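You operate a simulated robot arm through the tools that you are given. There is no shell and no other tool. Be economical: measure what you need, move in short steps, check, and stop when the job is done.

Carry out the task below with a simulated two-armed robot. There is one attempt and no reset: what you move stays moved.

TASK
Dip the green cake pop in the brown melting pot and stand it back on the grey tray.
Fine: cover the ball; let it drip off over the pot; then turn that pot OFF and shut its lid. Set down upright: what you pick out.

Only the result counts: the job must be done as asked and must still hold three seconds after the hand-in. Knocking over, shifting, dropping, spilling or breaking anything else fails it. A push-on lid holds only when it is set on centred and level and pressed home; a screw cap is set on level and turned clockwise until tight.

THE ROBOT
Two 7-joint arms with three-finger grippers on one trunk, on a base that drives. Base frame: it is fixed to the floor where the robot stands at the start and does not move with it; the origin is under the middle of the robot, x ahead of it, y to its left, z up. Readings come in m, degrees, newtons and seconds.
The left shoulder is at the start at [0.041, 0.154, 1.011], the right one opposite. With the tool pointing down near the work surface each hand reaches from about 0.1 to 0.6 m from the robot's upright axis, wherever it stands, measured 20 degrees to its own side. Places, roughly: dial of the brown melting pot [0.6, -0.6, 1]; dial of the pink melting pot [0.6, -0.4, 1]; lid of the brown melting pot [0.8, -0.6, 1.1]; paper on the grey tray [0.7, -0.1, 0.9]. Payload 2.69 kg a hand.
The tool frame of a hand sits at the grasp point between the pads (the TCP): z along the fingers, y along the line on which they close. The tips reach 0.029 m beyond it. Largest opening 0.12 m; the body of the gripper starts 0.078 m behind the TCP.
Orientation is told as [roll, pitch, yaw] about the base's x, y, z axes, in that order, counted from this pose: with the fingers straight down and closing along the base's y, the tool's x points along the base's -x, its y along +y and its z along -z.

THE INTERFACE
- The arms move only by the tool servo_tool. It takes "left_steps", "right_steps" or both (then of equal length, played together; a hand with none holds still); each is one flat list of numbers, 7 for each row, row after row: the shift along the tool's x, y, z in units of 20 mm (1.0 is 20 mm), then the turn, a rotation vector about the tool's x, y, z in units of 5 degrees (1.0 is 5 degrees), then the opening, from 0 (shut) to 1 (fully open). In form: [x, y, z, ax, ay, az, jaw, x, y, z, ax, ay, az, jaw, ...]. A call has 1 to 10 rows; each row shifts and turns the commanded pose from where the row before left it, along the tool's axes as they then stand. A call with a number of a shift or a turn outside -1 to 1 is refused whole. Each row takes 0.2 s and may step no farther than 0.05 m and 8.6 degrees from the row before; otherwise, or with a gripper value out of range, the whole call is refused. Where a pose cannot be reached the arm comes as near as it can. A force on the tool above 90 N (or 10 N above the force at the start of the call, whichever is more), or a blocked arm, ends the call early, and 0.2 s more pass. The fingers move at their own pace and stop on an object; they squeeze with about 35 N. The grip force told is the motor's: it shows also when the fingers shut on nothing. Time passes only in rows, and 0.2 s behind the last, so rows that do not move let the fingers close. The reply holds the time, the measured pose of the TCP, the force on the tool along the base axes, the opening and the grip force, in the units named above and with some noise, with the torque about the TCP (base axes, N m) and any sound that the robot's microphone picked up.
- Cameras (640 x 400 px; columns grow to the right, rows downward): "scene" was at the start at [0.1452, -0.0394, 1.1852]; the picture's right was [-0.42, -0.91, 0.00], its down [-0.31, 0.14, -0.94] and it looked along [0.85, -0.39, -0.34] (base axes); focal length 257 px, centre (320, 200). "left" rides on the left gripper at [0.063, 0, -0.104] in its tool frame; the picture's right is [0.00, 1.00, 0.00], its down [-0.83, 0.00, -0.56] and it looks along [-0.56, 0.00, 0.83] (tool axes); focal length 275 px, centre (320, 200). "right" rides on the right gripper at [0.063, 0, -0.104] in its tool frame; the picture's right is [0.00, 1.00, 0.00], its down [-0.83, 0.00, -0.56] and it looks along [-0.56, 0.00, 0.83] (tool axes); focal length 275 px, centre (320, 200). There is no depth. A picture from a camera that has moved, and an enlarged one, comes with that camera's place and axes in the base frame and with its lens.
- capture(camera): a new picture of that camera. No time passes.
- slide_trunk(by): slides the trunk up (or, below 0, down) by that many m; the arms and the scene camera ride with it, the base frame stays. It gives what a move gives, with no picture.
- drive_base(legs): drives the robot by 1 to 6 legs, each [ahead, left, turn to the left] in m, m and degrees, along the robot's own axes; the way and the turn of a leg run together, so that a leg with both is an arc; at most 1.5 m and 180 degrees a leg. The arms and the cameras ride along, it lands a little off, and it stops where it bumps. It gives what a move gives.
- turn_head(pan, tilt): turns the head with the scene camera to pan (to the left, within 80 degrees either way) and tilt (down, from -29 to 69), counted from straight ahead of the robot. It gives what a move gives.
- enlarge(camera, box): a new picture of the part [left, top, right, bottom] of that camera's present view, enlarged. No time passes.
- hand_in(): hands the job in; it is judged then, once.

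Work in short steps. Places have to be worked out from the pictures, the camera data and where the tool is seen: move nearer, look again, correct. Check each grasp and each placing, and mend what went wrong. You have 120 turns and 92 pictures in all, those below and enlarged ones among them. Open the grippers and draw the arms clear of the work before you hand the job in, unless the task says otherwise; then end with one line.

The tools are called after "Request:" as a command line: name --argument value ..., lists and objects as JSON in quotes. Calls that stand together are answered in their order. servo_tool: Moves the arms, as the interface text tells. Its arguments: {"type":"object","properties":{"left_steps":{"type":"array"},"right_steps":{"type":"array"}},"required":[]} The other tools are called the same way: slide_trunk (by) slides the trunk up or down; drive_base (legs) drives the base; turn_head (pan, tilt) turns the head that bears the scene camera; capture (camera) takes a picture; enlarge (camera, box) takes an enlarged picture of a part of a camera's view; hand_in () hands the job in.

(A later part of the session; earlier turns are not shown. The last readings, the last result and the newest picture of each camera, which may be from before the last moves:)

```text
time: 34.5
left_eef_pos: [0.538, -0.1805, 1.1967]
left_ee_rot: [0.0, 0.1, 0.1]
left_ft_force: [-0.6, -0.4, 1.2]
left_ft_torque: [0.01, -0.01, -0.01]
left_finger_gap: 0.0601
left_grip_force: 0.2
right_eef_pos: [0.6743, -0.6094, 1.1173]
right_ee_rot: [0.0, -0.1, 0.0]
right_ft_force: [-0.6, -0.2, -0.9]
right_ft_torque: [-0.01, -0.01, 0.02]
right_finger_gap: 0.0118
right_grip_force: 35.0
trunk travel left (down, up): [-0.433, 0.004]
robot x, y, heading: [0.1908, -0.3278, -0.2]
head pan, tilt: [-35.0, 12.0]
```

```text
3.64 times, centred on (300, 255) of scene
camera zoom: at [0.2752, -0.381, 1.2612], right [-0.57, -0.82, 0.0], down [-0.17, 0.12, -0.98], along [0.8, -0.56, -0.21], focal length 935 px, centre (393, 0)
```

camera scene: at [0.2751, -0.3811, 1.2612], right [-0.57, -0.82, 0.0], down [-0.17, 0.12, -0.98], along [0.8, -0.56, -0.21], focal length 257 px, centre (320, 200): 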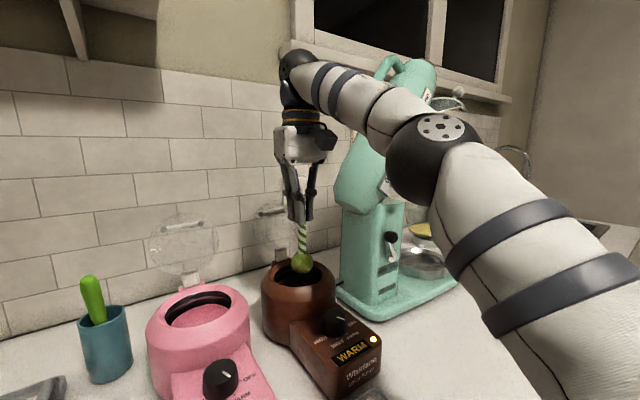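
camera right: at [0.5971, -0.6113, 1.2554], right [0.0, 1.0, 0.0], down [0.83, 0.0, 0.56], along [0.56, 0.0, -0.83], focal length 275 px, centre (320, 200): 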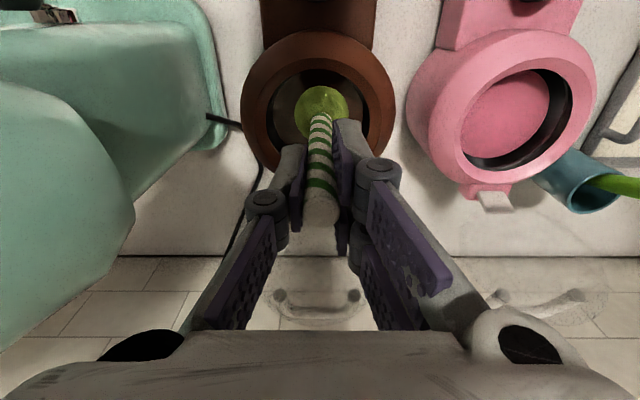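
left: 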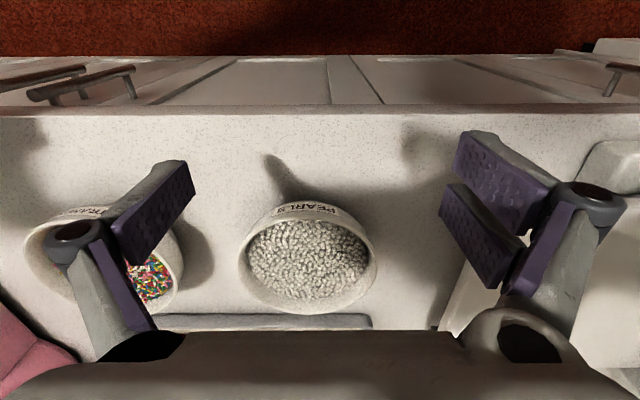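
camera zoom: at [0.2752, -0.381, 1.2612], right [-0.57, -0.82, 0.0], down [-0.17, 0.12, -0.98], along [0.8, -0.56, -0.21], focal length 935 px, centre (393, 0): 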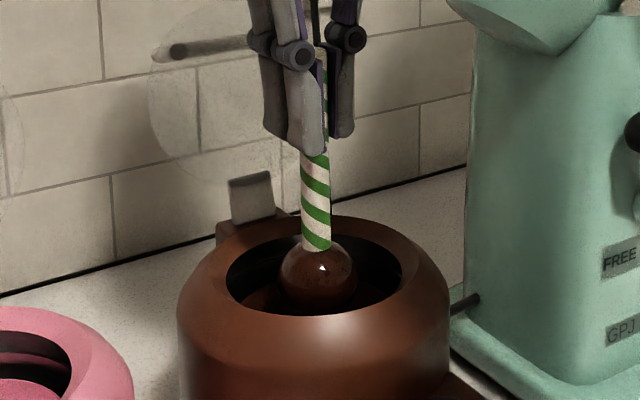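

About 7 s of dripping so far. I give it 4 s more, then lift above the rim.

Request:
servo_tool --right_steps '[0, 0, 0, 0, 0, 0, 0, 0, 0, 0, 0, 0, 0, 0, 0, 0, 0, 0, 0, 0, 0, 0, 0, 0, 0, 0, 0, 0, 0, 0, 0, 0, 0, 0, 0, 0, 0, 0, 0, 0, 0, 0, 0, 0, 0, 0, 0, 0, 0, 0, 0, 0, 0, 0, 0, 0, 0, 0, 0, 0, 0, 0, 0, 0, 0, 0, 0, 0, 0, 0]'

Request:
servo_tool --right_steps '[0, 0, 0, 0, 0, 0, 0, 0, 0, 0, 0, 0, 0, 0, 0, 0, 0, 0, 0, 0, 0, 0, 0, 0, 0, 0, 0, 0, 0, 0, 0, 0, 0, 0, 0, 0, 0, 0, 0, 0, 0, 0, 0, 0, 0, 0, 0, 0, 0, 0, -0.6, 0, 0, 0, 0, 0.3, 0, -0.6, 0, 0, 0, 0, 0.3, 0, -0.6, 0, 0, 0, 0]'

Request:
capture --camera "scene"

```text
time: 36.7
left_eef_pos: [0.5372, -0.1812, 1.1971]
left_ee_rot: [0.0, -0.1, 0.2]
left_ft_force: [0.3, -0.9, -0.1]
left_ft_torque: [-0.02, 0.01, 0.0]
left_finger_gap: 0.0601
left_grip_force: 0.1
right_eef_pos: [0.6743, -0.61, 1.1156]
right_ee_rot: [0.0, -0.1, -0.1]
right_ft_force: [0.1, 0.2, 0.3]
right_ft_torque: [0.0, 0.02, 0.02]
right_finger_gap: 0.0119
right_grip_force: 34.6
trunk travel left (down, up): [-0.433, 0.004]
robot x, y, heading: [0.1938, -0.3287, 0.0]
head pan, tilt: [-35.0, 12.0]
```

```text
refused: steps must hold 7 numbers for each row
```

```text
57 pictures are left
camera scene: at [0.2752, -0.381, 1.2612], right [-0.57, -0.82, 0.0], down [-0.17, 0.12, -0.98], along [0.8, -0.56, -0.21], focal length 257 px, centre (320, 200)
```

scene: 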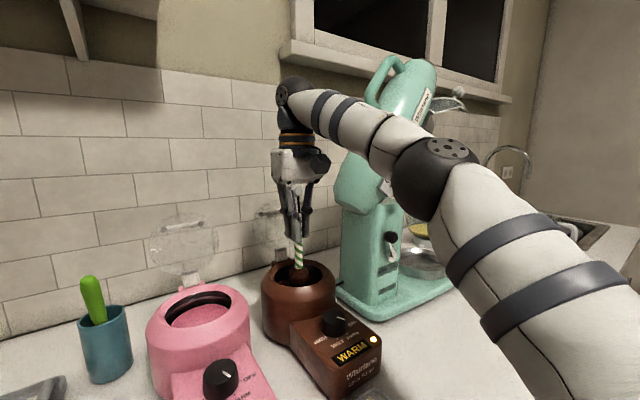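

One row was malformed and the call was refused. I wait a little and lift again with correct rows.

Request:
servo_tool --right_steps '[0, 0, 0, 0, 0, 0, 0, 0, 0, 0, 0, 0, 0, 0, 0, 0, 0, 0, 0, 0, 0, 0, 0, 0, 0, 0, 0, 0, 0, 0, 0, 0, 0, 0, 0, 0, 0, -0.5, 0, 0, 0, 0, 0.3, 0, -0.6, 0, 0, 0, 0, 0.3, 0, -0.6, 0, 0, 0, 0, 0.3, 0, -0.5, 0, 0, 0, 0]'

```text
time: 38.7
left_eef_pos: [0.5378, -0.1813, 1.1968]
left_ee_rot: [0.0, 0.0, 0.1]
left_ft_force: [-0.1, 0.6, 0.4]
left_ft_torque: [0.01, -0.01, -0.01]
left_finger_gap: 0.06
left_grip_force: 0.1
right_eef_pos: [0.6546, -0.6114, 1.1589]
right_ee_rot: [0.1, -0.2, 0.0]
right_ft_force: [0.6, -0.4, -0.1]
right_ft_torque: [-0.01, -0.05, 0.03]
right_finger_gap: 0.0117
right_grip_force: 34.9
trunk travel left (down, up): [-0.433, 0.004]
robot x, y, heading: [0.1912, -0.3287, 0.2]
head pan, tilt: [-35.0, 12.0]
```

The ball bottom is at about 1.03, above the rim. I back off and drive left to the tray side, as on the way here.

Request:
drive_base --legs '[[-0.17, 0, 0], [0, 0.355, 0]]'

Request:
turn_head --pan -25 --tilt 22

Request:
capture --camera "right"

Request:
capture --camera "scene"

```text
time: 43.0
left_eef_pos: [0.3672, 0.1677, 1.197]
left_ee_rot: [0.0, 0.0, -0.1]
left_ft_force: [-0.1, -0.6, 0.1]
left_ft_torque: [0.02, 0.01, 0.0]
left_finger_gap: 0.06
left_grip_force: 0.0
right_eef_pos: [0.4825, -0.2631, 1.1593]
right_ee_rot: [0.0, 0.0, -0.2]
right_ft_force: [-0.2, -0.1, -0.5]
right_ft_torque: [-0.02, 0.0, 0.02]
right_finger_gap: 0.0118
right_grip_force: 35.1
trunk travel left (down, up): [-0.433, 0.004]
robot x, y, heading: [0.0213, 0.0205, -0.4]
head pan, tilt: [-35.0, 12.0]
```

```text
time: 43.7
left_eef_pos: [0.3675, 0.1672, 1.1973]
left_ee_rot: [0.0, 0.0, -0.2]
left_ft_force: [0.5, -0.4, -0.1]
left_ft_torque: [-0.04, 0.0, 0.02]
left_finger_gap: 0.0599
left_grip_force: 0.1
right_eef_pos: [0.4839, -0.2629, 1.1591]
right_ee_rot: [0.0, -0.2, -0.2]
right_ft_force: [-0.1, -0.6, -0.2]
right_ft_torque: [0.03, 0.0, -0.01]
right_finger_gap: 0.0121
right_grip_force: 34.8
trunk travel left (down, up): [-0.433, 0.004]
robot x, y, heading: [0.0199, 0.0241, -0.5]
head pan, tilt: [-25.0, 22.0]
```

```text
56 pictures are left
camera right: at [0.4188, -0.2632, 1.2619], right [0.0, 1.0, 0.0], down [0.83, 0.0, 0.56], along [0.56, 0.0, -0.83], focal length 275 px, centre (320, 200)
```

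right: 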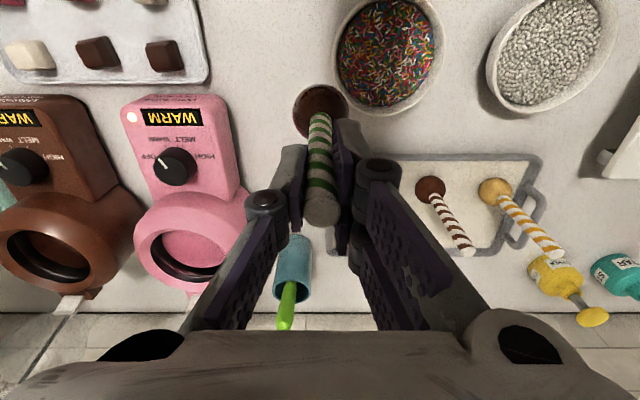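

```text
55 pictures are left
camera scene: at [0.1116, -0.0175, 1.245], right [-0.43, -0.91, 0.0], down [-0.34, 0.16, -0.93], along [0.84, -0.39, -0.37], focal length 257 px, centre (320, 200)
```

scene: 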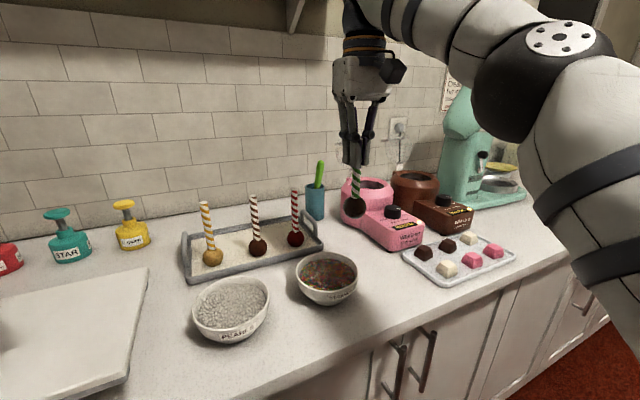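

Everything is in place. I drive ahead 0.178 m so that the hand returns to about (0.66, -0.25).

Request:
drive_base --legs '[[0.178, 0.012, 0.4]]'

Request:
capture --camera "right"

```text
time: 45.2
left_eef_pos: [0.5416, 0.1814, 1.1979]
left_ee_rot: [-0.1, -0.1, 0.2]
left_ft_force: [0.3, 0.0, -0.6]
left_ft_torque: [0.0, 0.05, 0.02]
left_finger_gap: 0.0602
left_grip_force: 0.0
right_eef_pos: [0.6592, -0.2493, 1.1603]
right_ee_rot: [0.0, -0.1, 0.1]
right_ft_force: [-0.5, 0.5, -1.3]
right_ft_torque: [0.01, 0.03, 0.0]
right_finger_gap: 0.0117
right_grip_force: 35.2
trunk travel left (down, up): [-0.433, 0.004]
robot x, y, heading: [0.1988, 0.0324, 0.1]
head pan, tilt: [-25.0, 22.0]
```

```text
54 pictures are left
camera right: at [0.5954, -0.2493, 1.262], right [-0.01, 1.0, 0.0], down [0.83, 0.0, 0.56], along [0.56, 0.0, -0.83], focal length 275 px, centre (320, 200)
```

right: 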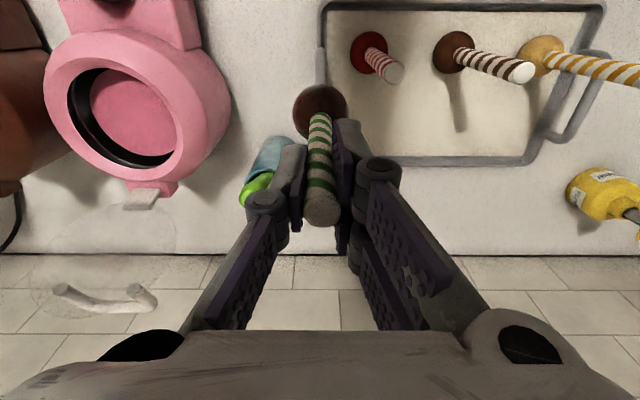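

I move diagonally over the tray spot while lowering to z≈1.11, then lower more and look.

Request:
servo_tool --right_steps '[-0.5, 0.68, 0.6, 0, 0, 0, 0, -0.7, 0.68, 0.6, 0, 0, 0, 0, -0.8, 0.68, 0.6, 0, 0, 0, 0, -0.8, 0.66, 0.6, 0, 0, 0, 0, 0, 0, 0.7, 0, 0, 0, 0, 0, 0, 0.7, 0, 0, 0, 0, 0, 0, 0.7, 0, 0, 0, 0]'

Request:
enlarge --camera "scene" --box '[220, 130, 400, 320]'

Request:
capture --camera "right"

```text
time: 46.8
left_eef_pos: [0.5416, 0.1815, 1.1968]
left_ee_rot: [0.0, 0.1, 0.1]
left_ft_force: [-0.1, -0.6, 0.2]
left_ft_torque: [0.02, 0.0, -0.01]
left_finger_gap: 0.0599
left_grip_force: 0.1
right_eef_pos: [0.7029, -0.1949, 1.0647]
right_ee_rot: [0.0, -0.1, 0.1]
right_ft_force: [-0.2, -0.7, -0.3]
right_ft_torque: [0.01, -0.01, -0.01]
right_finger_gap: 0.0118
right_grip_force: 35.3
right hand out of reach, approached as far as the arm can: row 3, 4
trunk travel left (down, up): [-0.433, 0.004]
robot x, y, heading: [0.196, 0.0324, 0.3]
head pan, tilt: [-25.0, 22.0]
```

```text
2.11 times, centred on (310, 225) of scene
camera zoom: at [0.2869, -0.0053, 1.2449], right [-0.42, -0.91, 0.0], down [-0.34, 0.16, -0.93], along [0.84, -0.39, -0.37], focal length 541 px, centre (341, 147)
```

zoom: 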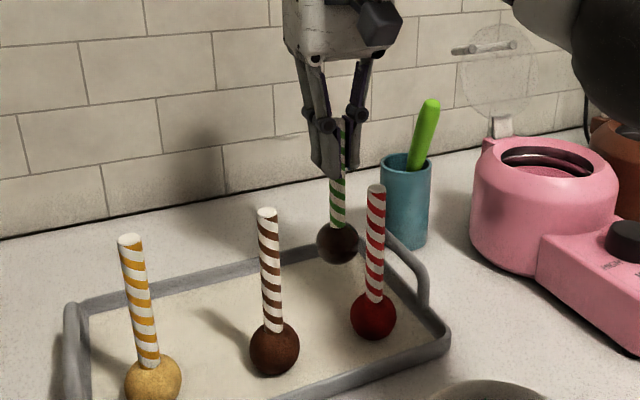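

```text
52 pictures are left
camera right: at [0.64, -0.1953, 1.168], right [-0.01, 1.0, 0.0], down [0.83, 0.0, 0.56], along [0.56, 0.0, -0.83], focal length 275 px, centre (320, 200)
```

right: 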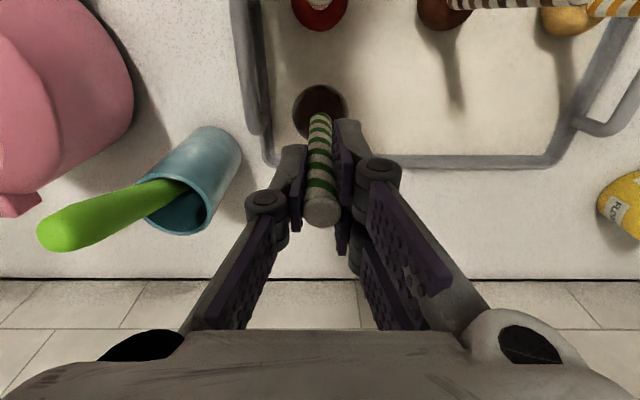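

I am over the tray at (0.703, -0.195). I lower slowly to contact, expected at TCP z about 1.03.

Request:
servo_tool --right_steps '[-0.2, 0, 0.4, 0, 0, 0, 0, -0.2, 0, 0.4, 0, 0, 0, 0, 0, 0, 0.4, 0, 0, 0, 0, 0, 0, 0.2, 0, 0, 0, 0, 0, 0, 0.1, 0, 0, 0, 0]'

Request:
enlarge --camera "scene" --box '[270, 170, 380, 280]'

```text
time: 48.0
left_eef_pos: [0.5405, 0.1811, 1.1972]
left_ee_rot: [0.0, 0.0, 0.2]
left_ft_force: [-0.5, -0.5, -0.8]
left_ft_torque: [0.03, -0.01, 0.02]
left_finger_gap: 0.0602
left_grip_force: 0.1
right_eef_pos: [0.712, -0.1926, 1.036]
right_ee_rot: [0.1, -0.1, 0.0]
right_ft_force: [-0.2, 0.1, -0.3]
right_ft_torque: [0.0, 0.0, 0.0]
right_finger_gap: 0.0117
right_grip_force: 34.5
trunk travel left (down, up): [-0.433, 0.004]
robot x, y, heading: [0.1954, 0.0338, 0.1]
head pan, tilt: [-25.0, 22.0]
```

```text
3.64 times, centred on (325, 225) of scene
camera zoom: at [0.2867, -0.005, 1.2449], right [-0.42, -0.91, 0.0], down [-0.34, 0.16, -0.93], along [0.84, -0.39, -0.37], focal length 935 px, centre (302, 109)
```

zoom: 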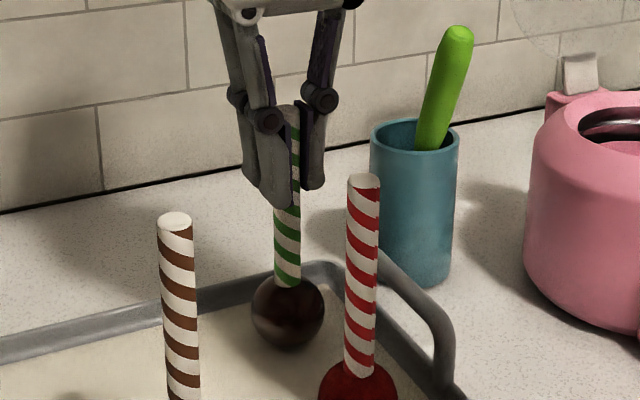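

No contact yet; I lower in 2 mm rows until a force shows.

Request:
servo_tool --right_steps '[0, 0, 0.1, 0, 0, 0, 0, 0, 0, 0.1, 0, 0, 0, 0, 0, 0, 0.1, 0, 0, 0, 0]'

```text
time: 48.8
left_eef_pos: [0.5409, 0.1818, 1.197]
left_ee_rot: [0.0, -0.1, 0.1]
left_ft_force: [0.0, 0.1, -0.3]
left_ft_torque: [0.01, -0.04, -0.01]
left_finger_gap: 0.0598
left_grip_force: 0.0
right_eef_pos: [0.7112, -0.1932, 1.032]
right_ee_rot: [0.0, -0.2, 0.1]
right_ft_force: [0.2, -0.3, 2.3]
right_ft_torque: [0.0, -0.03, -0.03]
right_finger_gap: 0.0121
right_grip_force: 35.5
trunk travel left (down, up): [-0.433, 0.004]
robot x, y, heading: [0.1982, 0.0301, 0.1]
head pan, tilt: [-25.0, 22.0]
```

A 2.3 N upward force suggests first contact; I go 1.5 mm further to confirm.

Request:
servo_tool --right_steps '[0, 0, 0.08, 0, 0, 0, 0, 0, 0, 0, 0, 0, 0, 0]'

```text
time: 49.4
left_eef_pos: [0.5408, 0.1815, 1.1971]
left_ee_rot: [0.0, -0.1, 0.2]
left_ft_force: [0.4, -0.1, 0.0]
left_ft_torque: [-0.01, 0.01, 0.0]
left_finger_gap: 0.06
left_grip_force: 0.1
right_eef_pos: [0.7106, -0.1927, 1.0306]
right_ee_rot: [0.1, -0.3, 0.0]
right_ft_force: [1.9, -2.0, 15.3]
right_ft_torque: [-0.17, -0.14, -0.02]
right_finger_gap: 0.0118
right_grip_force: 35.7
trunk travel left (down, up): [-0.433, 0.004]
robot x, y, heading: [0.1935, 0.036, -0.1]
head pan, tilt: [-25.0, 22.0]
```

Firm contact. I relieve by 1.2 mm and open gently.

Request:
servo_tool --right_steps '[0, 0, -0.06, 0, 0, 0, 0, 0, 0, 0, 0, 0, 0, 0.13, 0, 0, 0, 0, 0, 0, 0.16, 0, 0, 0, 0, 0, 0, 0.2, 0, 0, 0, 0, 0, 0, 0.3, 0, 0, 0, 0, 0, 0, 0.4]'

Request:
capture --camera "right"

Request:
enlarge --camera "scene" --box '[270, 170, 380, 280]'

```text
time: 50.8
left_eef_pos: [0.5415, 0.181, 1.1972]
left_ee_rot: [0.0, -0.1, 0.2]
left_ft_force: [1.2, 0.6, 0.4]
left_ft_torque: [0.05, -0.01, -0.02]
left_finger_gap: 0.0595
left_grip_force: 0.0
right_eef_pos: [0.7117, -0.192, 1.0297]
right_ee_rot: [0.0, -0.1, 0.2]
right_ft_force: [0.7, -0.1, 0.8]
right_ft_torque: [0.02, 0.0, -0.01]
right_finger_gap: 0.0482
right_grip_force: 0.0
trunk travel left (down, up): [-0.433, 0.004]
robot x, y, heading: [0.1959, 0.0348, 0.2]
head pan, tilt: [-25.0, 22.0]
```

```text
50 pictures are left
camera right: at [0.6479, -0.1932, 1.1322], right [-0.01, 1.0, 0.0], down [0.83, 0.0, 0.56], along [0.56, 0.0, -0.83], focal length 275 px, centre (320, 200)
```

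right: 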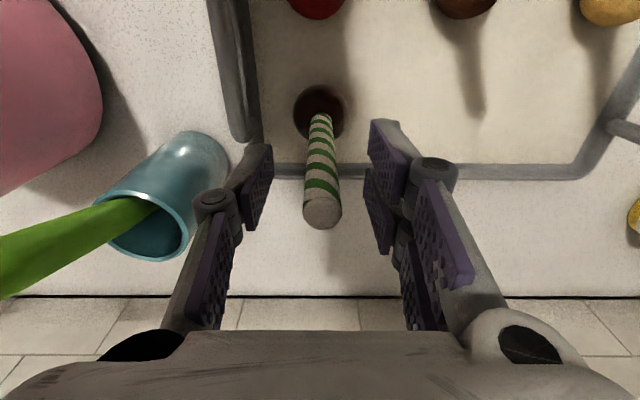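

```text
3.64 times, centred on (325, 225) of scene
camera zoom: at [0.2867, -0.005, 1.2449], right [-0.42, -0.91, 0.0], down [-0.34, 0.16, -0.93], along [0.84, -0.39, -0.37], focal length 935 px, centre (302, 109)
```

zoom: 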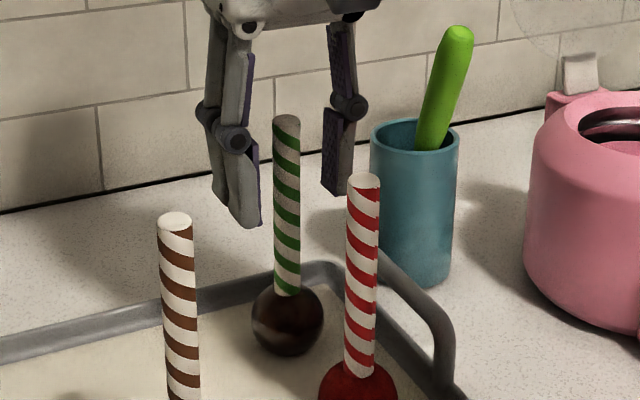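

The pop stands upright on the tray. I lift straight up and withdraw diagonally.

Request:
servo_tool --right_steps '[0, 0, -0.7, 0, 0, 0, 0.4, 0, 0, -0.9, 0, 0, 0, 0.4, 0, 0, -0.9, 0, 0, 0, 0.4, 0, 0, -0.9, 0, 0, 0, 0.4, 0.4, -0.3, -0.5, 0, 0, 0, 0.3, 0.7, -0.7, -0.6, 0, 0, 0, 0.2, 0.7, -0.7, -0.6, 0, 0, 0, 0.1, 0.7, -0.7, -0.6, 0, 0, 0, 0]'

Request:
capture --camera "scene"

```text
time: 52.6
left_eef_pos: [0.5404, 0.1807, 1.1971]
left_ee_rot: [-0.1, -0.1, 0.2]
left_ft_force: [1.0, -0.4, 0.2]
left_ft_torque: [0.02, 0.0, -0.02]
left_finger_gap: 0.06
left_grip_force: 0.0
right_eef_pos: [0.6621, -0.2441, 1.1332]
right_ee_rot: [0.0, -0.2, 0.0]
right_ft_force: [0.3, -1.0, 0.1]
right_ft_torque: [0.02, -0.04, 0.04]
right_finger_gap: 0.0
right_grip_force: 28.5
right hand out of reach, approached as far as the arm can: row 4
trunk travel left (down, up): [-0.433, 0.004]
robot x, y, heading: [0.1957, 0.0336, 0.2]
head pan, tilt: [-25.0, 22.0]
```

```text
48 pictures are left
camera scene: at [0.286, -0.0054, 1.2451], right [-0.42, -0.91, 0.0], down [-0.34, 0.16, -0.93], along [0.84, -0.39, -0.37], focal length 257 px, centre (320, 200)
```

scene: 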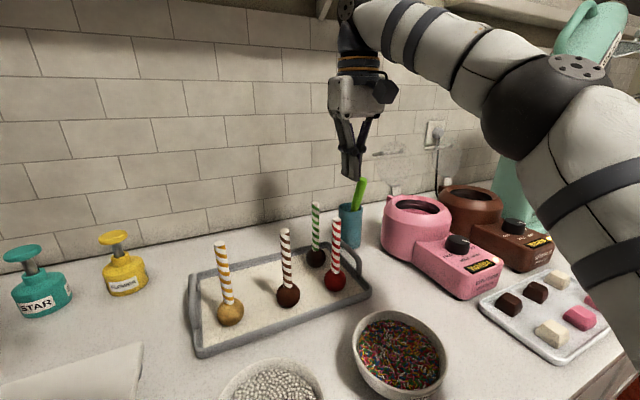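

All four pops stand upright. I drive back, right and ahead to the brown pot.

Request:
drive_base --legs '[[-0.17, 0, 0], [0, -0.37, 0], [0.08, 0, 0]]'

Request:
turn_head --pan -30 --tilt 28

Request:
capture --camera "scene"

Request:
capture --camera "right"

```text
time: 57.7
left_eef_pos: [0.453, -0.1821, 1.1967]
left_ee_rot: [-0.1, 0.0, 0.1]
left_ft_force: [0.7, 0.6, -1.3]
left_ft_torque: [0.03, 0.06, -0.01]
left_finger_gap: 0.06
left_grip_force: 0.0
right_eef_pos: [0.5744, -0.6062, 1.1343]
right_ee_rot: [0.0, -0.2, 0.0]
right_ft_force: [-0.9, -0.1, -0.9]
right_ft_torque: [0.02, 0.01, -0.04]
right_finger_gap: 0.0
right_grip_force: 28.9
trunk travel left (down, up): [-0.433, 0.004]
robot x, y, heading: [0.1073, -0.3301, -0.1]
head pan, tilt: [-25.0, 22.0]
```

```text
time: 58.3
left_eef_pos: [0.453, -0.1816, 1.1967]
left_ee_rot: [0.1, 0.0, 0.1]
left_ft_force: [-1.0, -0.6, 0.2]
left_ft_torque: [0.01, 0.02, 0.05]
left_finger_gap: 0.0602
left_grip_force: 0.2
right_eef_pos: [0.5744, -0.6067, 1.1331]
right_ee_rot: [0.0, -0.1, -0.1]
right_ft_force: [-1.2, 0.0, 0.7]
right_ft_torque: [0.01, -0.03, -0.02]
right_finger_gap: 0.0
right_grip_force: 28.8
trunk travel left (down, up): [-0.433, 0.004]
robot x, y, heading: [0.1085, -0.3286, -0.1]
head pan, tilt: [-30.0, 28.0]
```

```text
47 pictures are left
camera scene: at [0.193, -0.3738, 1.2353], right [-0.5, -0.87, 0.0], down [-0.41, 0.23, -0.88], along [0.77, -0.44, -0.47], focal length 257 px, centre (320, 200)
```

scene: 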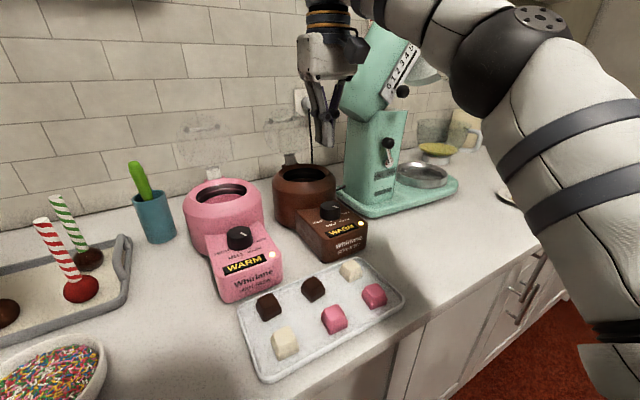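

```text
46 pictures are left
camera right: at [0.5098, -0.6061, 1.2365], right [0.0, 1.0, 0.0], down [0.83, 0.0, 0.56], along [0.56, 0.0, -0.83], focal length 275 px, centre (320, 200)
```

right: 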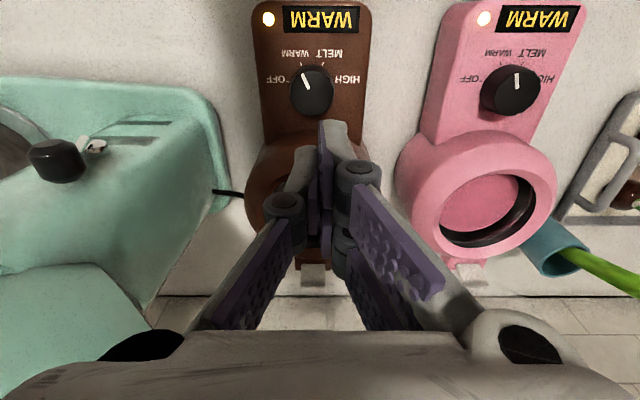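

I enlarge the knob in both views to get its centre, height, width and pointer.

Request:
enlarge --camera "right" --box '[250, 0, 380, 130]'

Request:
enlarge --camera "scene" --box '[260, 140, 390, 270]'

```text
3.08 times, centred on (315, 65) of right
camera zoom: at [0.5098, -0.6061, 1.2365], right [0.0, 1.0, 0.0], down [0.83, 0.0, 0.56], along [0.56, 0.0, -0.83], focal length 847 px, centre (335, 615)
```

zoom: 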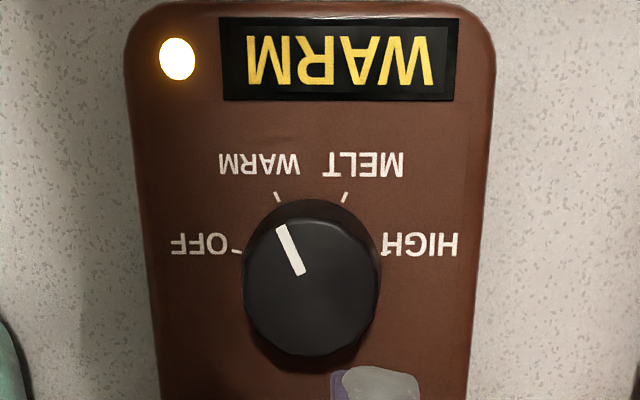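

```text
3.08 times, centred on (325, 205) of scene
camera zoom: at [0.193, -0.3738, 1.2353], right [-0.5, -0.87, 0.0], down [-0.41, 0.23, -0.88], along [0.77, -0.44, -0.47], focal length 791 px, centre (305, 185)
```

zoom: 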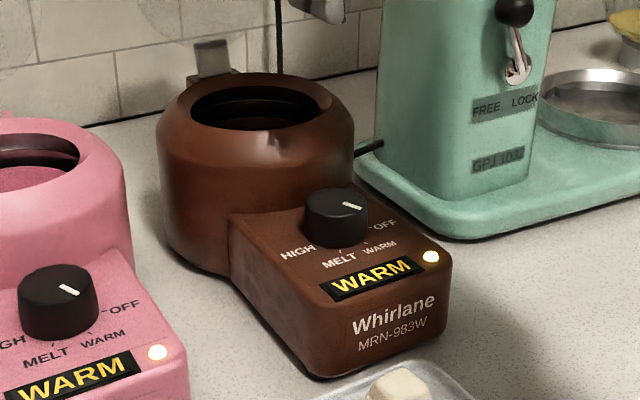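

The knob top is at about (0.566, -0.612, 0.988), about 36 mm wide. The pointer is at WARM, and OFF is about 54° counterclockwise from above. I centre above it, open, and pre-turn 27° clockwise.

Request:
servo_tool --right_steps '[0.42, -0.3, 0, 0, 0, 0, 0.45, 0, 0, 0, 0, 0, 0.9, 0.45, 0, 0, 0, 0, 0, 0.9, 0.45, 0, 0, 0, 0, 0, 0.9, 0.45, 0, 0, 0, 0, 0, 0.9, 0.45, 0, 0, 0, 0, 0, 0.9, 0.45, 0, 0, 0, 0, 0, 0.9, 0.45]'

Request:
capture --camera "right"

Request:
capture --camera "scene"

```text
time: 59.9
left_eef_pos: [0.4536, -0.1816, 1.1963]
left_ee_rot: [0.0, 0.0, 0.1]
left_ft_force: [-0.4, 0.3, 1.1]
left_ft_torque: [0.03, 0.03, -0.01]
left_finger_gap: 0.0602
left_grip_force: 0.0
right_eef_pos: [0.5647, -0.6111, 1.1345]
right_ee_rot: [0.1, 0.0, -27.1]
right_ft_force: [-0.2, 0.4, -0.9]
right_ft_torque: [0.02, -0.01, -0.01]
right_finger_gap: 0.054
right_grip_force: 0.2
trunk travel left (down, up): [-0.433, 0.004]
robot x, y, heading: [0.1075, -0.3285, -0.3]
head pan, tilt: [-30.0, 28.0]
```

```text
43 pictures are left
camera right: at [0.508, -0.5834, 1.2369], right [0.45, 0.89, 0.0], down [0.74, -0.38, 0.56], along [0.5, -0.25, -0.83], focal length 275 px, centre (320, 200)
```

right: 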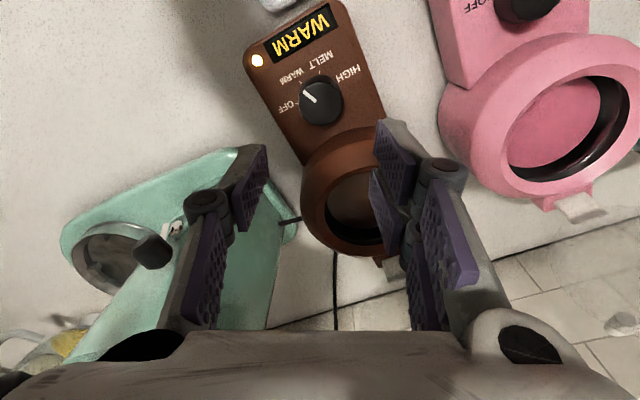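

```text
42 pictures are left
camera scene: at [0.193, -0.3738, 1.2353], right [-0.5, -0.87, 0.0], down [-0.41, 0.23, -0.88], along [0.76, -0.44, -0.47], focal length 257 px, centre (320, 200)
```

scene: 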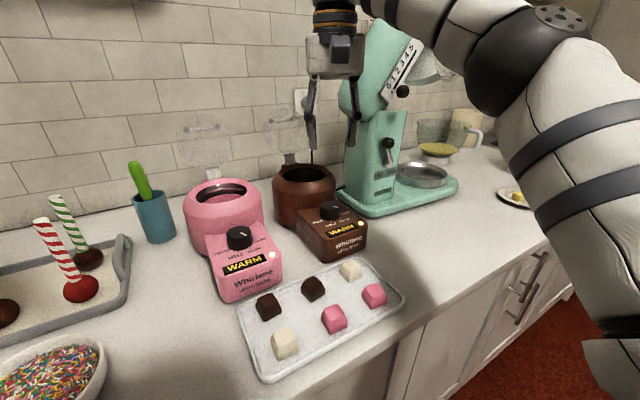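

The knob projects to (0.565, -0.610), right under the TCP. I descend to z≈1.045 and check.

Request:
servo_tool --right_steps '[0, 0, 0.9, 0, 0, 0, 0.45, 0, 0, 0.9, 0, 0, 0, 0.45, 0, 0, 0.9, 0, 0, 0, 0.45, 0, 0, 0.9, 0, 0, 0, 0.45, 0, 0, 0.9, 0, 0, 0, 0.45]'

Request:
capture --camera "right"

Request:
enlarge --camera "scene" --box '[260, 140, 390, 270]'

```text
time: 61.1
left_eef_pos: [0.4532, -0.1816, 1.196]
left_ee_rot: [0.1, 0.0, 0.2]
left_ft_force: [-0.6, 0.1, -0.5]
left_ft_torque: [0.01, -0.02, 0.0]
left_finger_gap: 0.0602
left_grip_force: 0.0
right_eef_pos: [0.5654, -0.6112, 1.0435]
right_ee_rot: [0.0, -0.1, -27.0]
right_ft_force: [0.5, -0.6, -0.6]
right_ft_torque: [0.03, 0.02, 0.01]
right_finger_gap: 0.0539
right_grip_force: 0.1
trunk travel left (down, up): [-0.433, 0.004]
robot x, y, heading: [0.105, -0.325, -0.0]
head pan, tilt: [-30.0, 28.0]
```

```text
41 pictures are left
camera right: at [0.5079, -0.583, 1.1476], right [0.45, 0.89, 0.0], down [0.74, -0.37, 0.56], along [0.5, -0.25, -0.83], focal length 275 px, centre (320, 200)
```

right: 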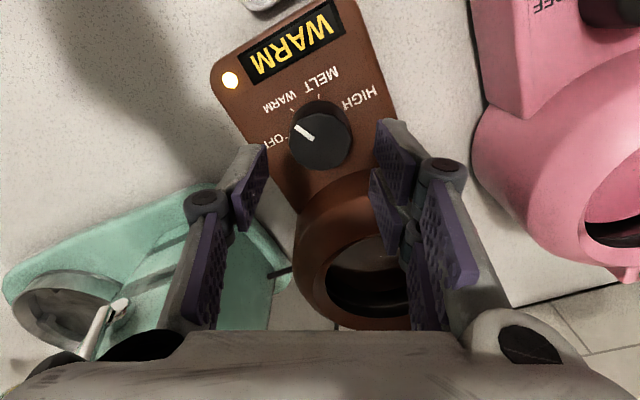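

```text
3.08 times, centred on (325, 205) of scene
camera zoom: at [0.1931, -0.374, 1.2352], right [-0.5, -0.87, 0.0], down [-0.41, 0.23, -0.88], along [0.76, -0.44, -0.47], focal length 791 px, centre (305, 185)
```

zoom: 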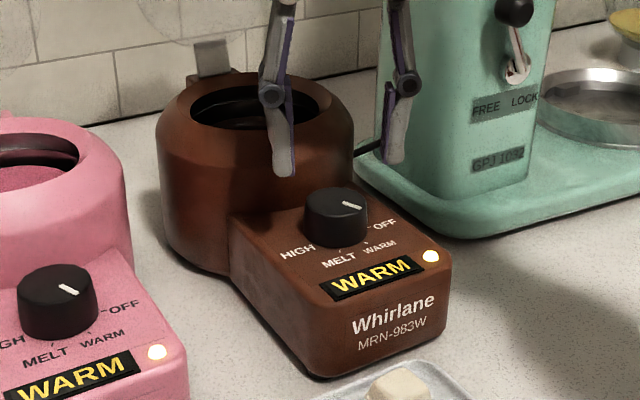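

Still centred. I descend 40 mm so that the tips are at about 0.974, straddling the knob.

Request:
servo_tool --right_steps '[0, 0, 0.7, 0, 0, 0, 0.45, 0, 0, 0.5, 0, 0, 0, 0.45, 0, 0, 0.4, 0, 0, 0, 0.45, 0, 0, 0.35, 0, 0, 0, 0.45]'

Request:
capture --camera "right"

Request:
enlarge --camera "scene" --box '[260, 140, 390, 270]'

```text
time: 62.1
left_eef_pos: [0.4521, -0.1815, 1.1966]
left_ee_rot: [-0.1, -0.1, 0.1]
left_ft_force: [-0.1, -0.9, -0.1]
left_ft_torque: [0.01, 0.0, -0.01]
left_finger_gap: 0.06
left_grip_force: 0.1
right_eef_pos: [0.5655, -0.6119, 1.0057]
right_ee_rot: [0.2, -0.2, -26.9]
right_ft_force: [-0.6, 0.3, 0.2]
right_ft_torque: [0.02, -0.01, -0.02]
right_finger_gap: 0.0539
right_grip_force: 0.1
trunk travel left (down, up): [-0.433, 0.004]
robot x, y, heading: [0.105, -0.3255, -0.0]
head pan, tilt: [-30.0, 28.0]
```

```text
39 pictures are left
camera right: at [0.5085, -0.5833, 1.1084], right [0.45, 0.89, 0.0], down [0.74, -0.37, 0.56], along [0.5, -0.25, -0.83], focal length 275 px, centre (320, 200)
```

right: 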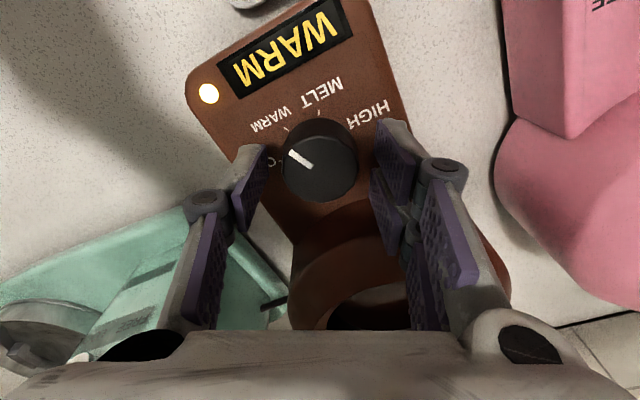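

```text
3.08 times, centred on (325, 205) of scene
camera zoom: at [0.193, -0.3738, 1.2353], right [-0.5, -0.87, 0.0], down [-0.41, 0.23, -0.88], along [0.76, -0.44, -0.47], focal length 791 px, centre (305, 185)
```

zoom: 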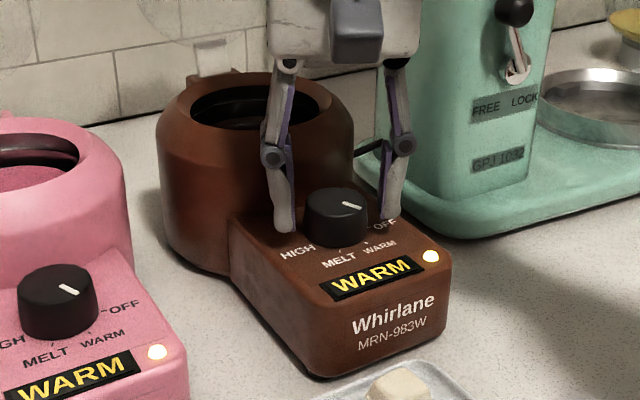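

The fingers straddle the knob. I close on it.

Request:
servo_tool --right_steps '[0, 0, 0, 0, 0, 0, 0.3, 0, 0, 0, 0, 0, 0, 0.2, 0, 0, 0, 0, 0, 0, 0.1, 0, 0, 0, 0, 0, 0, 0.1]'

```text
time: 63.1
left_eef_pos: [0.4532, -0.1814, 1.1972]
left_ee_rot: [0.0, 0.0, 0.1]
left_ft_force: [0.3, -0.1, 0.3]
left_ft_torque: [-0.03, 0.01, 0.03]
left_finger_gap: 0.0597
left_grip_force: 0.1
right_eef_pos: [0.5656, -0.6122, 1.0064]
right_ee_rot: [0.1, 0.0, -27.0]
right_ft_force: [0.4, 0.2, -0.9]
right_ft_torque: [-0.06, -0.14, -0.02]
right_finger_gap: 0.0391
right_grip_force: 35.2
trunk travel left (down, up): [-0.433, 0.004]
robot x, y, heading: [0.1074, -0.3243, 0.0]
head pan, tilt: [-30.0, 28.0]
```

Gripped at 39 mm. I turn counterclockwise 50° and watch the torque.

Request:
servo_tool --right_steps '[0, 0, 0, 0, 0, -1, 0.1, 0, 0, 0, 0, 0, -1, 0.1, 0, 0, 0, 0, 0, -1, 0.1, 0, 0, 0, 0, 0, -1, 0.1, 0, 0, 0, 0, 0, -1, 0.1, 0, 0, 0, 0, 0, -1, 0.1, 0, 0, 0, 0, 0, -1, 0.1, 0, 0, 0, 0, 0, -1, 0.1, 0, 0, 0, 0, 0, -1, 0.1, 0, 0, 0, 0, 0, -1, 0.1]'

Request:
enlarge --camera "right" --box '[220, 0, 420, 240]'

```text
time: 65.3
left_eef_pos: [0.4526, -0.1851, 1.1984]
left_ee_rot: [0.0, -0.1, 0.0]
left_ft_force: [0.7, 0.5, 0.0]
left_ft_torque: [0.02, -0.01, 0.02]
left_finger_gap: 0.0601
left_grip_force: 0.0
right_eef_pos: [0.5669, -0.6145, 1.0054]
right_ee_rot: [-0.1, -0.4, 22.9]
right_ft_force: [3.1, -19.8, 19.8]
right_ft_torque: [-0.54, -0.03, -0.26]
right_finger_gap: 0.0393
right_grip_force: 35.5
trunk travel left (down, up): [-0.433, 0.004]
robot x, y, heading: [0.1054, -0.3279, 0.2]
head pan, tilt: [-30.0, 28.0]
```

```text
1.67 times, centred on (320, 120) of right
camera zoom: at [0.5063, -0.6391, 1.108], right [-0.39, 0.92, 0.0], down [0.76, 0.33, 0.56], along [0.52, 0.22, -0.83], focal length 459 px, centre (320, 333)
```

zoom: 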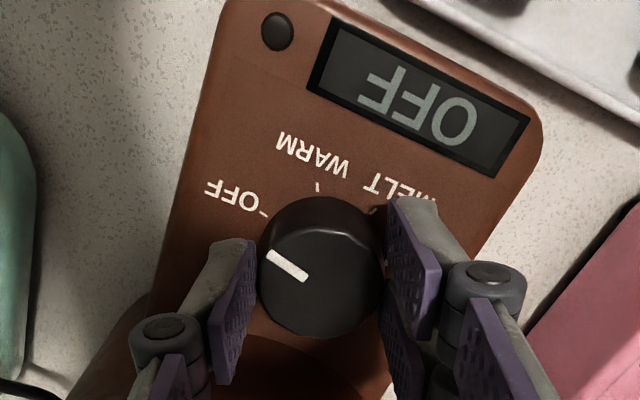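

The display reads OFF and the light is out. I release the knob with a small opening and rise.

Request:
servo_tool --right_steps '[0, 0, 0, 0, 0, 0, 0.36, 0, 0, 0, 0, 0, 0, 0.42, 0, 0, 0, 0, 0, 0, 0.42, 0, 0, -0.6, 0, 0, 0, 0.42, 0, 0, -1, 0, 0, 0, 0.42, 0, 0, -1, 0, 0, 0, 0.42, 0, 0, -1, 0, 0, 0, 0.42, 0, 0, -1, 0, 0, 0, 0.42, 0, 0, -1, 0, 0, 0, 0.42]'

Request:
capture --camera "right"

Request:
enlarge --camera "scene" --box '[170, 80, 390, 270]'

```text
time: 67.3
left_eef_pos: [0.4529, -0.1819, 1.1969]
left_ee_rot: [0.0, 0.0, 0.1]
left_ft_force: [-0.2, 0.2, -0.6]
left_ft_torque: [0.03, -0.02, -0.02]
left_finger_gap: 0.0598
left_grip_force: 0.1
right_eef_pos: [0.5469, -0.5993, 1.1064]
right_ee_rot: [0.0, -0.2, 22.8]
right_ft_force: [0.3, -0.4, 0.4]
right_ft_torque: [0.0, -0.02, 0.03]
right_finger_gap: 0.0504
right_grip_force: 0.2
right hand out of reach, approached as far as the arm can: row 7, 8, 9
trunk travel left (down, up): [-0.433, 0.004]
robot x, y, heading: [0.1082, -0.3316, -0.2]
head pan, tilt: [-30.0, 28.0]
```

```text
36 pictures are left
camera right: at [0.4879, -0.6239, 1.2096], right [-0.39, 0.92, 0.0], down [0.76, 0.33, 0.56], along [0.51, 0.22, -0.83], focal length 275 px, centre (320, 200)
```

right: 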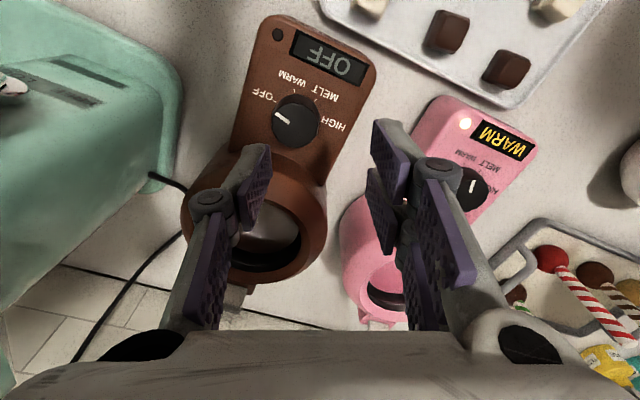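

```text
2.11 times, centred on (280, 175) of scene
camera zoom: at [0.1926, -0.3736, 1.2354], right [-0.5, -0.87, 0.0], down [-0.41, 0.23, -0.88], along [0.76, -0.44, -0.47], focal length 541 px, centre (404, 253)
```

zoom: 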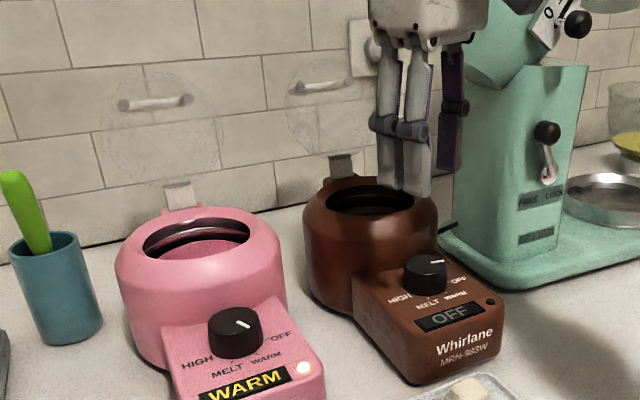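

The knob is at OFF. Now the lid: it stands upright, hinged at about (0.75, -0.612, 1.015), top at z≈1.13 leaning back. I straighten the yaw, shut the fingers and get a clean close-up of the lid.

Request:
servo_tool --right_steps '[0, 0, 0, 0, 0, 0.76, 0, 0, 0, 0, 0, 0, 0.76, 0, 0, 0, 0, 0, 0, 0.76, 0, 0, 0, 0, 0, 0, 0.76, 0, 0, 0, 0, 0, 0, 0.76, 0, 0, 0, 0, 0, 0, 0.76, 0, 0.5, 0, 0, 0, -1, 0, 0, 0.5, 0, 0, 0, -1, 0, 0, 0, 0, 0, 0, -1, 0, 0, 0, 0, 0, 0, -1, 0, 0]'

Request:
enlarge --camera "scene" --box '[220, 70, 380, 230]'

Request:
capture --camera "right"

```text
time: 69.5
left_eef_pos: [0.4532, -0.182, 1.1965]
left_ee_rot: [0.0, -0.1, 0.1]
left_ft_force: [-0.7, -0.6, 0.4]
left_ft_torque: [-0.02, 0.04, -0.01]
left_finger_gap: 0.0601
left_grip_force: 0.1
right_eef_pos: [0.5276, -0.5987, 1.1076]
right_ee_rot: [0.1, -20.3, 0.0]
right_ft_force: [0.5, 0.0, -0.8]
right_ft_torque: [0.01, -0.03, 0.0]
right_finger_gap: 0.0
right_grip_force: 28.0
trunk travel left (down, up): [-0.433, 0.004]
robot x, y, heading: [0.105, -0.3261, 0.1]
head pan, tilt: [-30.0, 28.0]
```

```text
2.50 times, centred on (300, 150) of scene
camera zoom: at [0.1926, -0.3739, 1.2353], right [-0.5, -0.87, 0.0], down [-0.41, 0.23, -0.88], along [0.76, -0.44, -0.47], focal length 642 px, centre (370, 325)
```

zoom: 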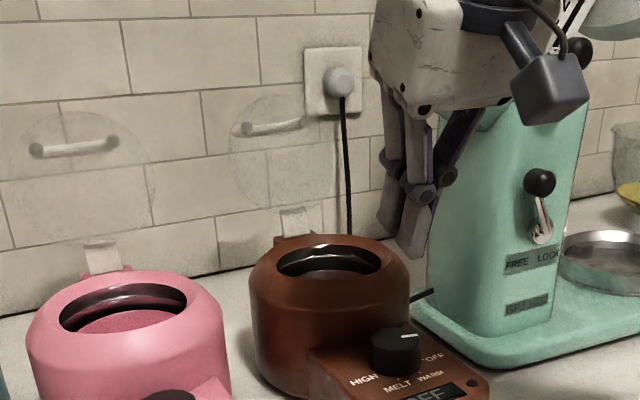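

```text
33 pictures are left
camera right: at [0.431, -0.5994, 1.1819], right [-0.01, 1.0, 0.0], down [0.59, 0.0, 0.81], along [0.81, 0.01, -0.59], focal length 275 px, centre (320, 200)
```

right: 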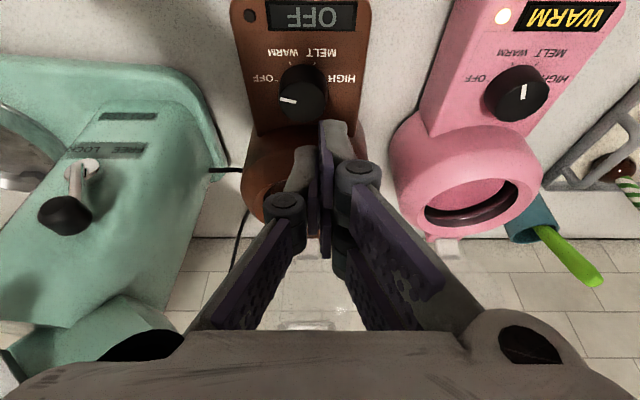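

The lid geometry is now clear: hinge at about (0.757, 1.009), disc radius about 58 mm, nearly vertical, top at (0.775, 1.15), handle behind it. I drive ahead, tilt the fingers forward to 40° and rise, to hook it from behind over the top.

Request:
drive_base --legs '[[0.09, 0, 0]]'

Request:
servo_tool --right_steps '[0, -0.2, -0.5, 0, -1, 0, 0, 0, -0.2, -0.7, 0, -1, 0, 0, 0, -0.2, -0.7, 0, -1, 0, 0, 0, 0, -0.7, 0, -1, 0, 0]'

Request:
capture --camera "scene"

```text
time: 70.6
left_eef_pos: [0.5406, -0.183, 1.1958]
left_ee_rot: [-0.1, 0.0, -0.1]
left_ft_force: [0.2, -0.3, -0.7]
left_ft_torque: [0.01, 0.07, -0.01]
left_finger_gap: 0.0599
left_grip_force: 0.1
right_eef_pos: [0.6142, -0.5994, 1.1072]
right_ee_rot: [0.0, -20.1, 0.1]
right_ft_force: [0.0, -0.6, -0.8]
right_ft_torque: [-0.01, 0.01, 0.02]
right_finger_gap: 0.0001
right_grip_force: 28.6
trunk travel left (down, up): [-0.433, 0.004]
robot x, y, heading: [0.1912, -0.3272, -0.1]
head pan, tilt: [-30.0, 28.0]
```

```text
time: 71.6
left_eef_pos: [0.5375, -0.1828, 1.1971]
left_ee_rot: [0.0, 0.0, 0.0]
left_ft_force: [-0.7, 0.5, 0.5]
left_ft_torque: [-0.02, -0.04, 0.0]
left_finger_gap: 0.0601
left_grip_force: 0.0
right_eef_pos: [0.587, -0.6115, 1.1529]
right_ee_rot: [0.1, -40.3, -0.1]
right_ft_force: [0.0, 1.1, -0.1]
right_ft_torque: [-0.01, 0.0, -0.02]
right_finger_gap: 0.0001
right_grip_force: 27.9
trunk travel left (down, up): [-0.433, 0.004]
robot x, y, heading: [0.1948, -0.3292, -0.2]
head pan, tilt: [-30.0, 28.0]
```

```text
32 pictures are left
camera scene: at [0.279, -0.3739, 1.2354], right [-0.5, -0.87, 0.0], down [-0.41, 0.24, -0.88], along [0.76, -0.44, -0.47], focal length 257 px, centre (320, 200)
```

scene: 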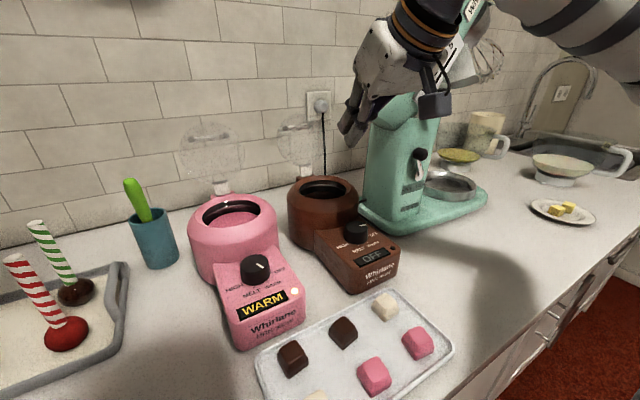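

I rise 42 mm, then go forward over the lid's top.

Request:
servo_tool --right_steps '[-0.68, 0, -0.8, 0, 0, 0, 0, -0.68, 0, -0.8, 0, 0, 0, 0, -0.766, 0, 0.643, 0, 0, 0, 0, -0.766, 0, 0.643, 0, 0, 0, 0, -0.766, 0, 0.643, 0, 0, 0, 0, -0.766, 0, 0.643, 0, 0, 0, 0, -0.766, 0, 0.643, 0, 0, 0, 0]'

Request:
capture --camera "scene"

Request:
capture --camera "right"

```text
time: 73.2
left_eef_pos: [0.5402, -0.1831, 1.1959]
left_ee_rot: [0.1, 0.0, 0.0]
left_ft_force: [-0.1, -0.9, -0.2]
left_ft_torque: [-0.01, 0.03, 0.03]
left_finger_gap: 0.0598
left_grip_force: 0.1
right_eef_pos: [0.6902, -0.61, 1.1943]
right_ee_rot: [0.0, -40.2, 0.1]
right_ft_force: [0.2, -0.1, -0.4]
right_ft_torque: [-0.04, 0.01, 0.02]
right_finger_gap: 0.0
right_grip_force: 28.7
trunk travel left (down, up): [-0.433, 0.004]
robot x, y, heading: [0.1909, -0.329, -0.1]
head pan, tilt: [-30.0, 28.0]
```

```text
31 pictures are left
camera scene: at [0.2799, -0.3738, 1.2352], right [-0.5, -0.87, 0.0], down [-0.41, 0.24, -0.88], along [0.76, -0.44, -0.47], focal length 257 px, centre (320, 200)
```

scene: 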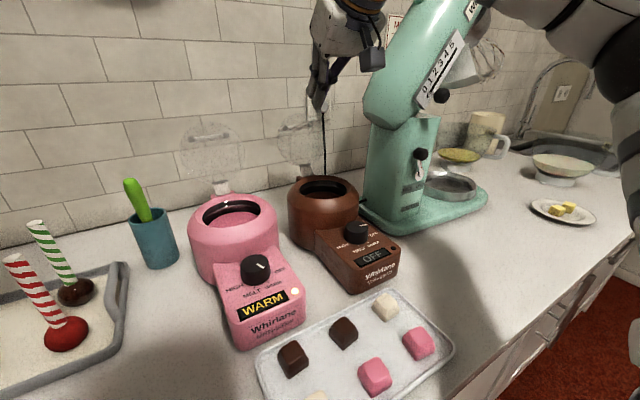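

```text
30 pictures are left
camera right: at [0.5738, -0.6106, 1.2327], right [-0.01, 1.0, 0.0], down [0.28, 0.0, 0.96], along [0.96, 0.0, -0.28], focal length 275 px, centre (320, 200)
```

right: 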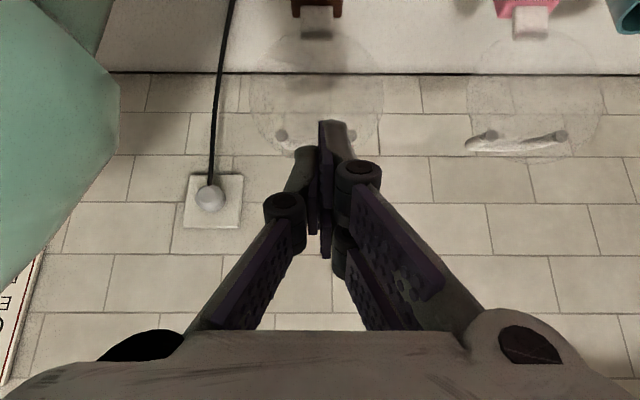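

The view confirms that the lid's top is at z≈1.145 and its centre at y≈-0.614. I go on forward 95 mm over the top (tip at z≈1.17).

Request:
servo_tool --right_steps '[-0.766, -0.05, 0.643, 0, 0, 0, 0, -0.766, -0.05, 0.643, 0, 0, 0, 0, -0.766, -0.05, 0.643, 0, 0, 0, 0, -0.766, -0.05, 0.643, 0, 0, 0, 0, -0.6, 0, 0.5, 0, 0, 0, 0]'

Request:
enlarge --camera "scene" --box '[240, 60, 400, 220]'

```text
time: 74.4
left_eef_pos: [0.5401, -0.1816, 1.1964]
left_ee_rot: [0.0, 0.0, 0.1]
left_ft_force: [0.8, 0.5, 0.5]
left_ft_torque: [-0.02, 0.02, 0.01]
left_finger_gap: 0.0602
left_grip_force: 0.1
right_eef_pos: [0.7864, -0.6158, 1.1946]
right_ee_rot: [0.1, -40.1, 0.0]
right_ft_force: [-0.7, 0.7, -0.1]
right_ft_torque: [0.01, 0.0, -0.01]
right_finger_gap: 0.0001
right_grip_force: 28.7
trunk travel left (down, up): [-0.433, 0.004]
robot x, y, heading: [0.1896, -0.3272, -0.0]
head pan, tilt: [-30.0, 28.0]
```

```text
2.50 times, centred on (320, 140) of scene
camera zoom: at [0.2799, -0.3738, 1.2352], right [-0.5, -0.87, 0.0], down [-0.41, 0.24, -0.88], along [0.76, -0.44, -0.47], focal length 642 px, centre (320, 350)
```

zoom: 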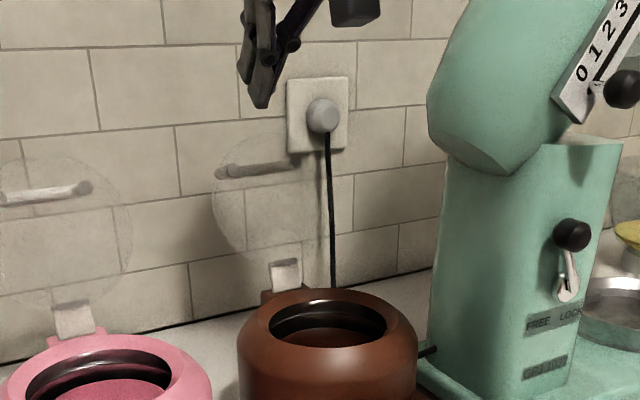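

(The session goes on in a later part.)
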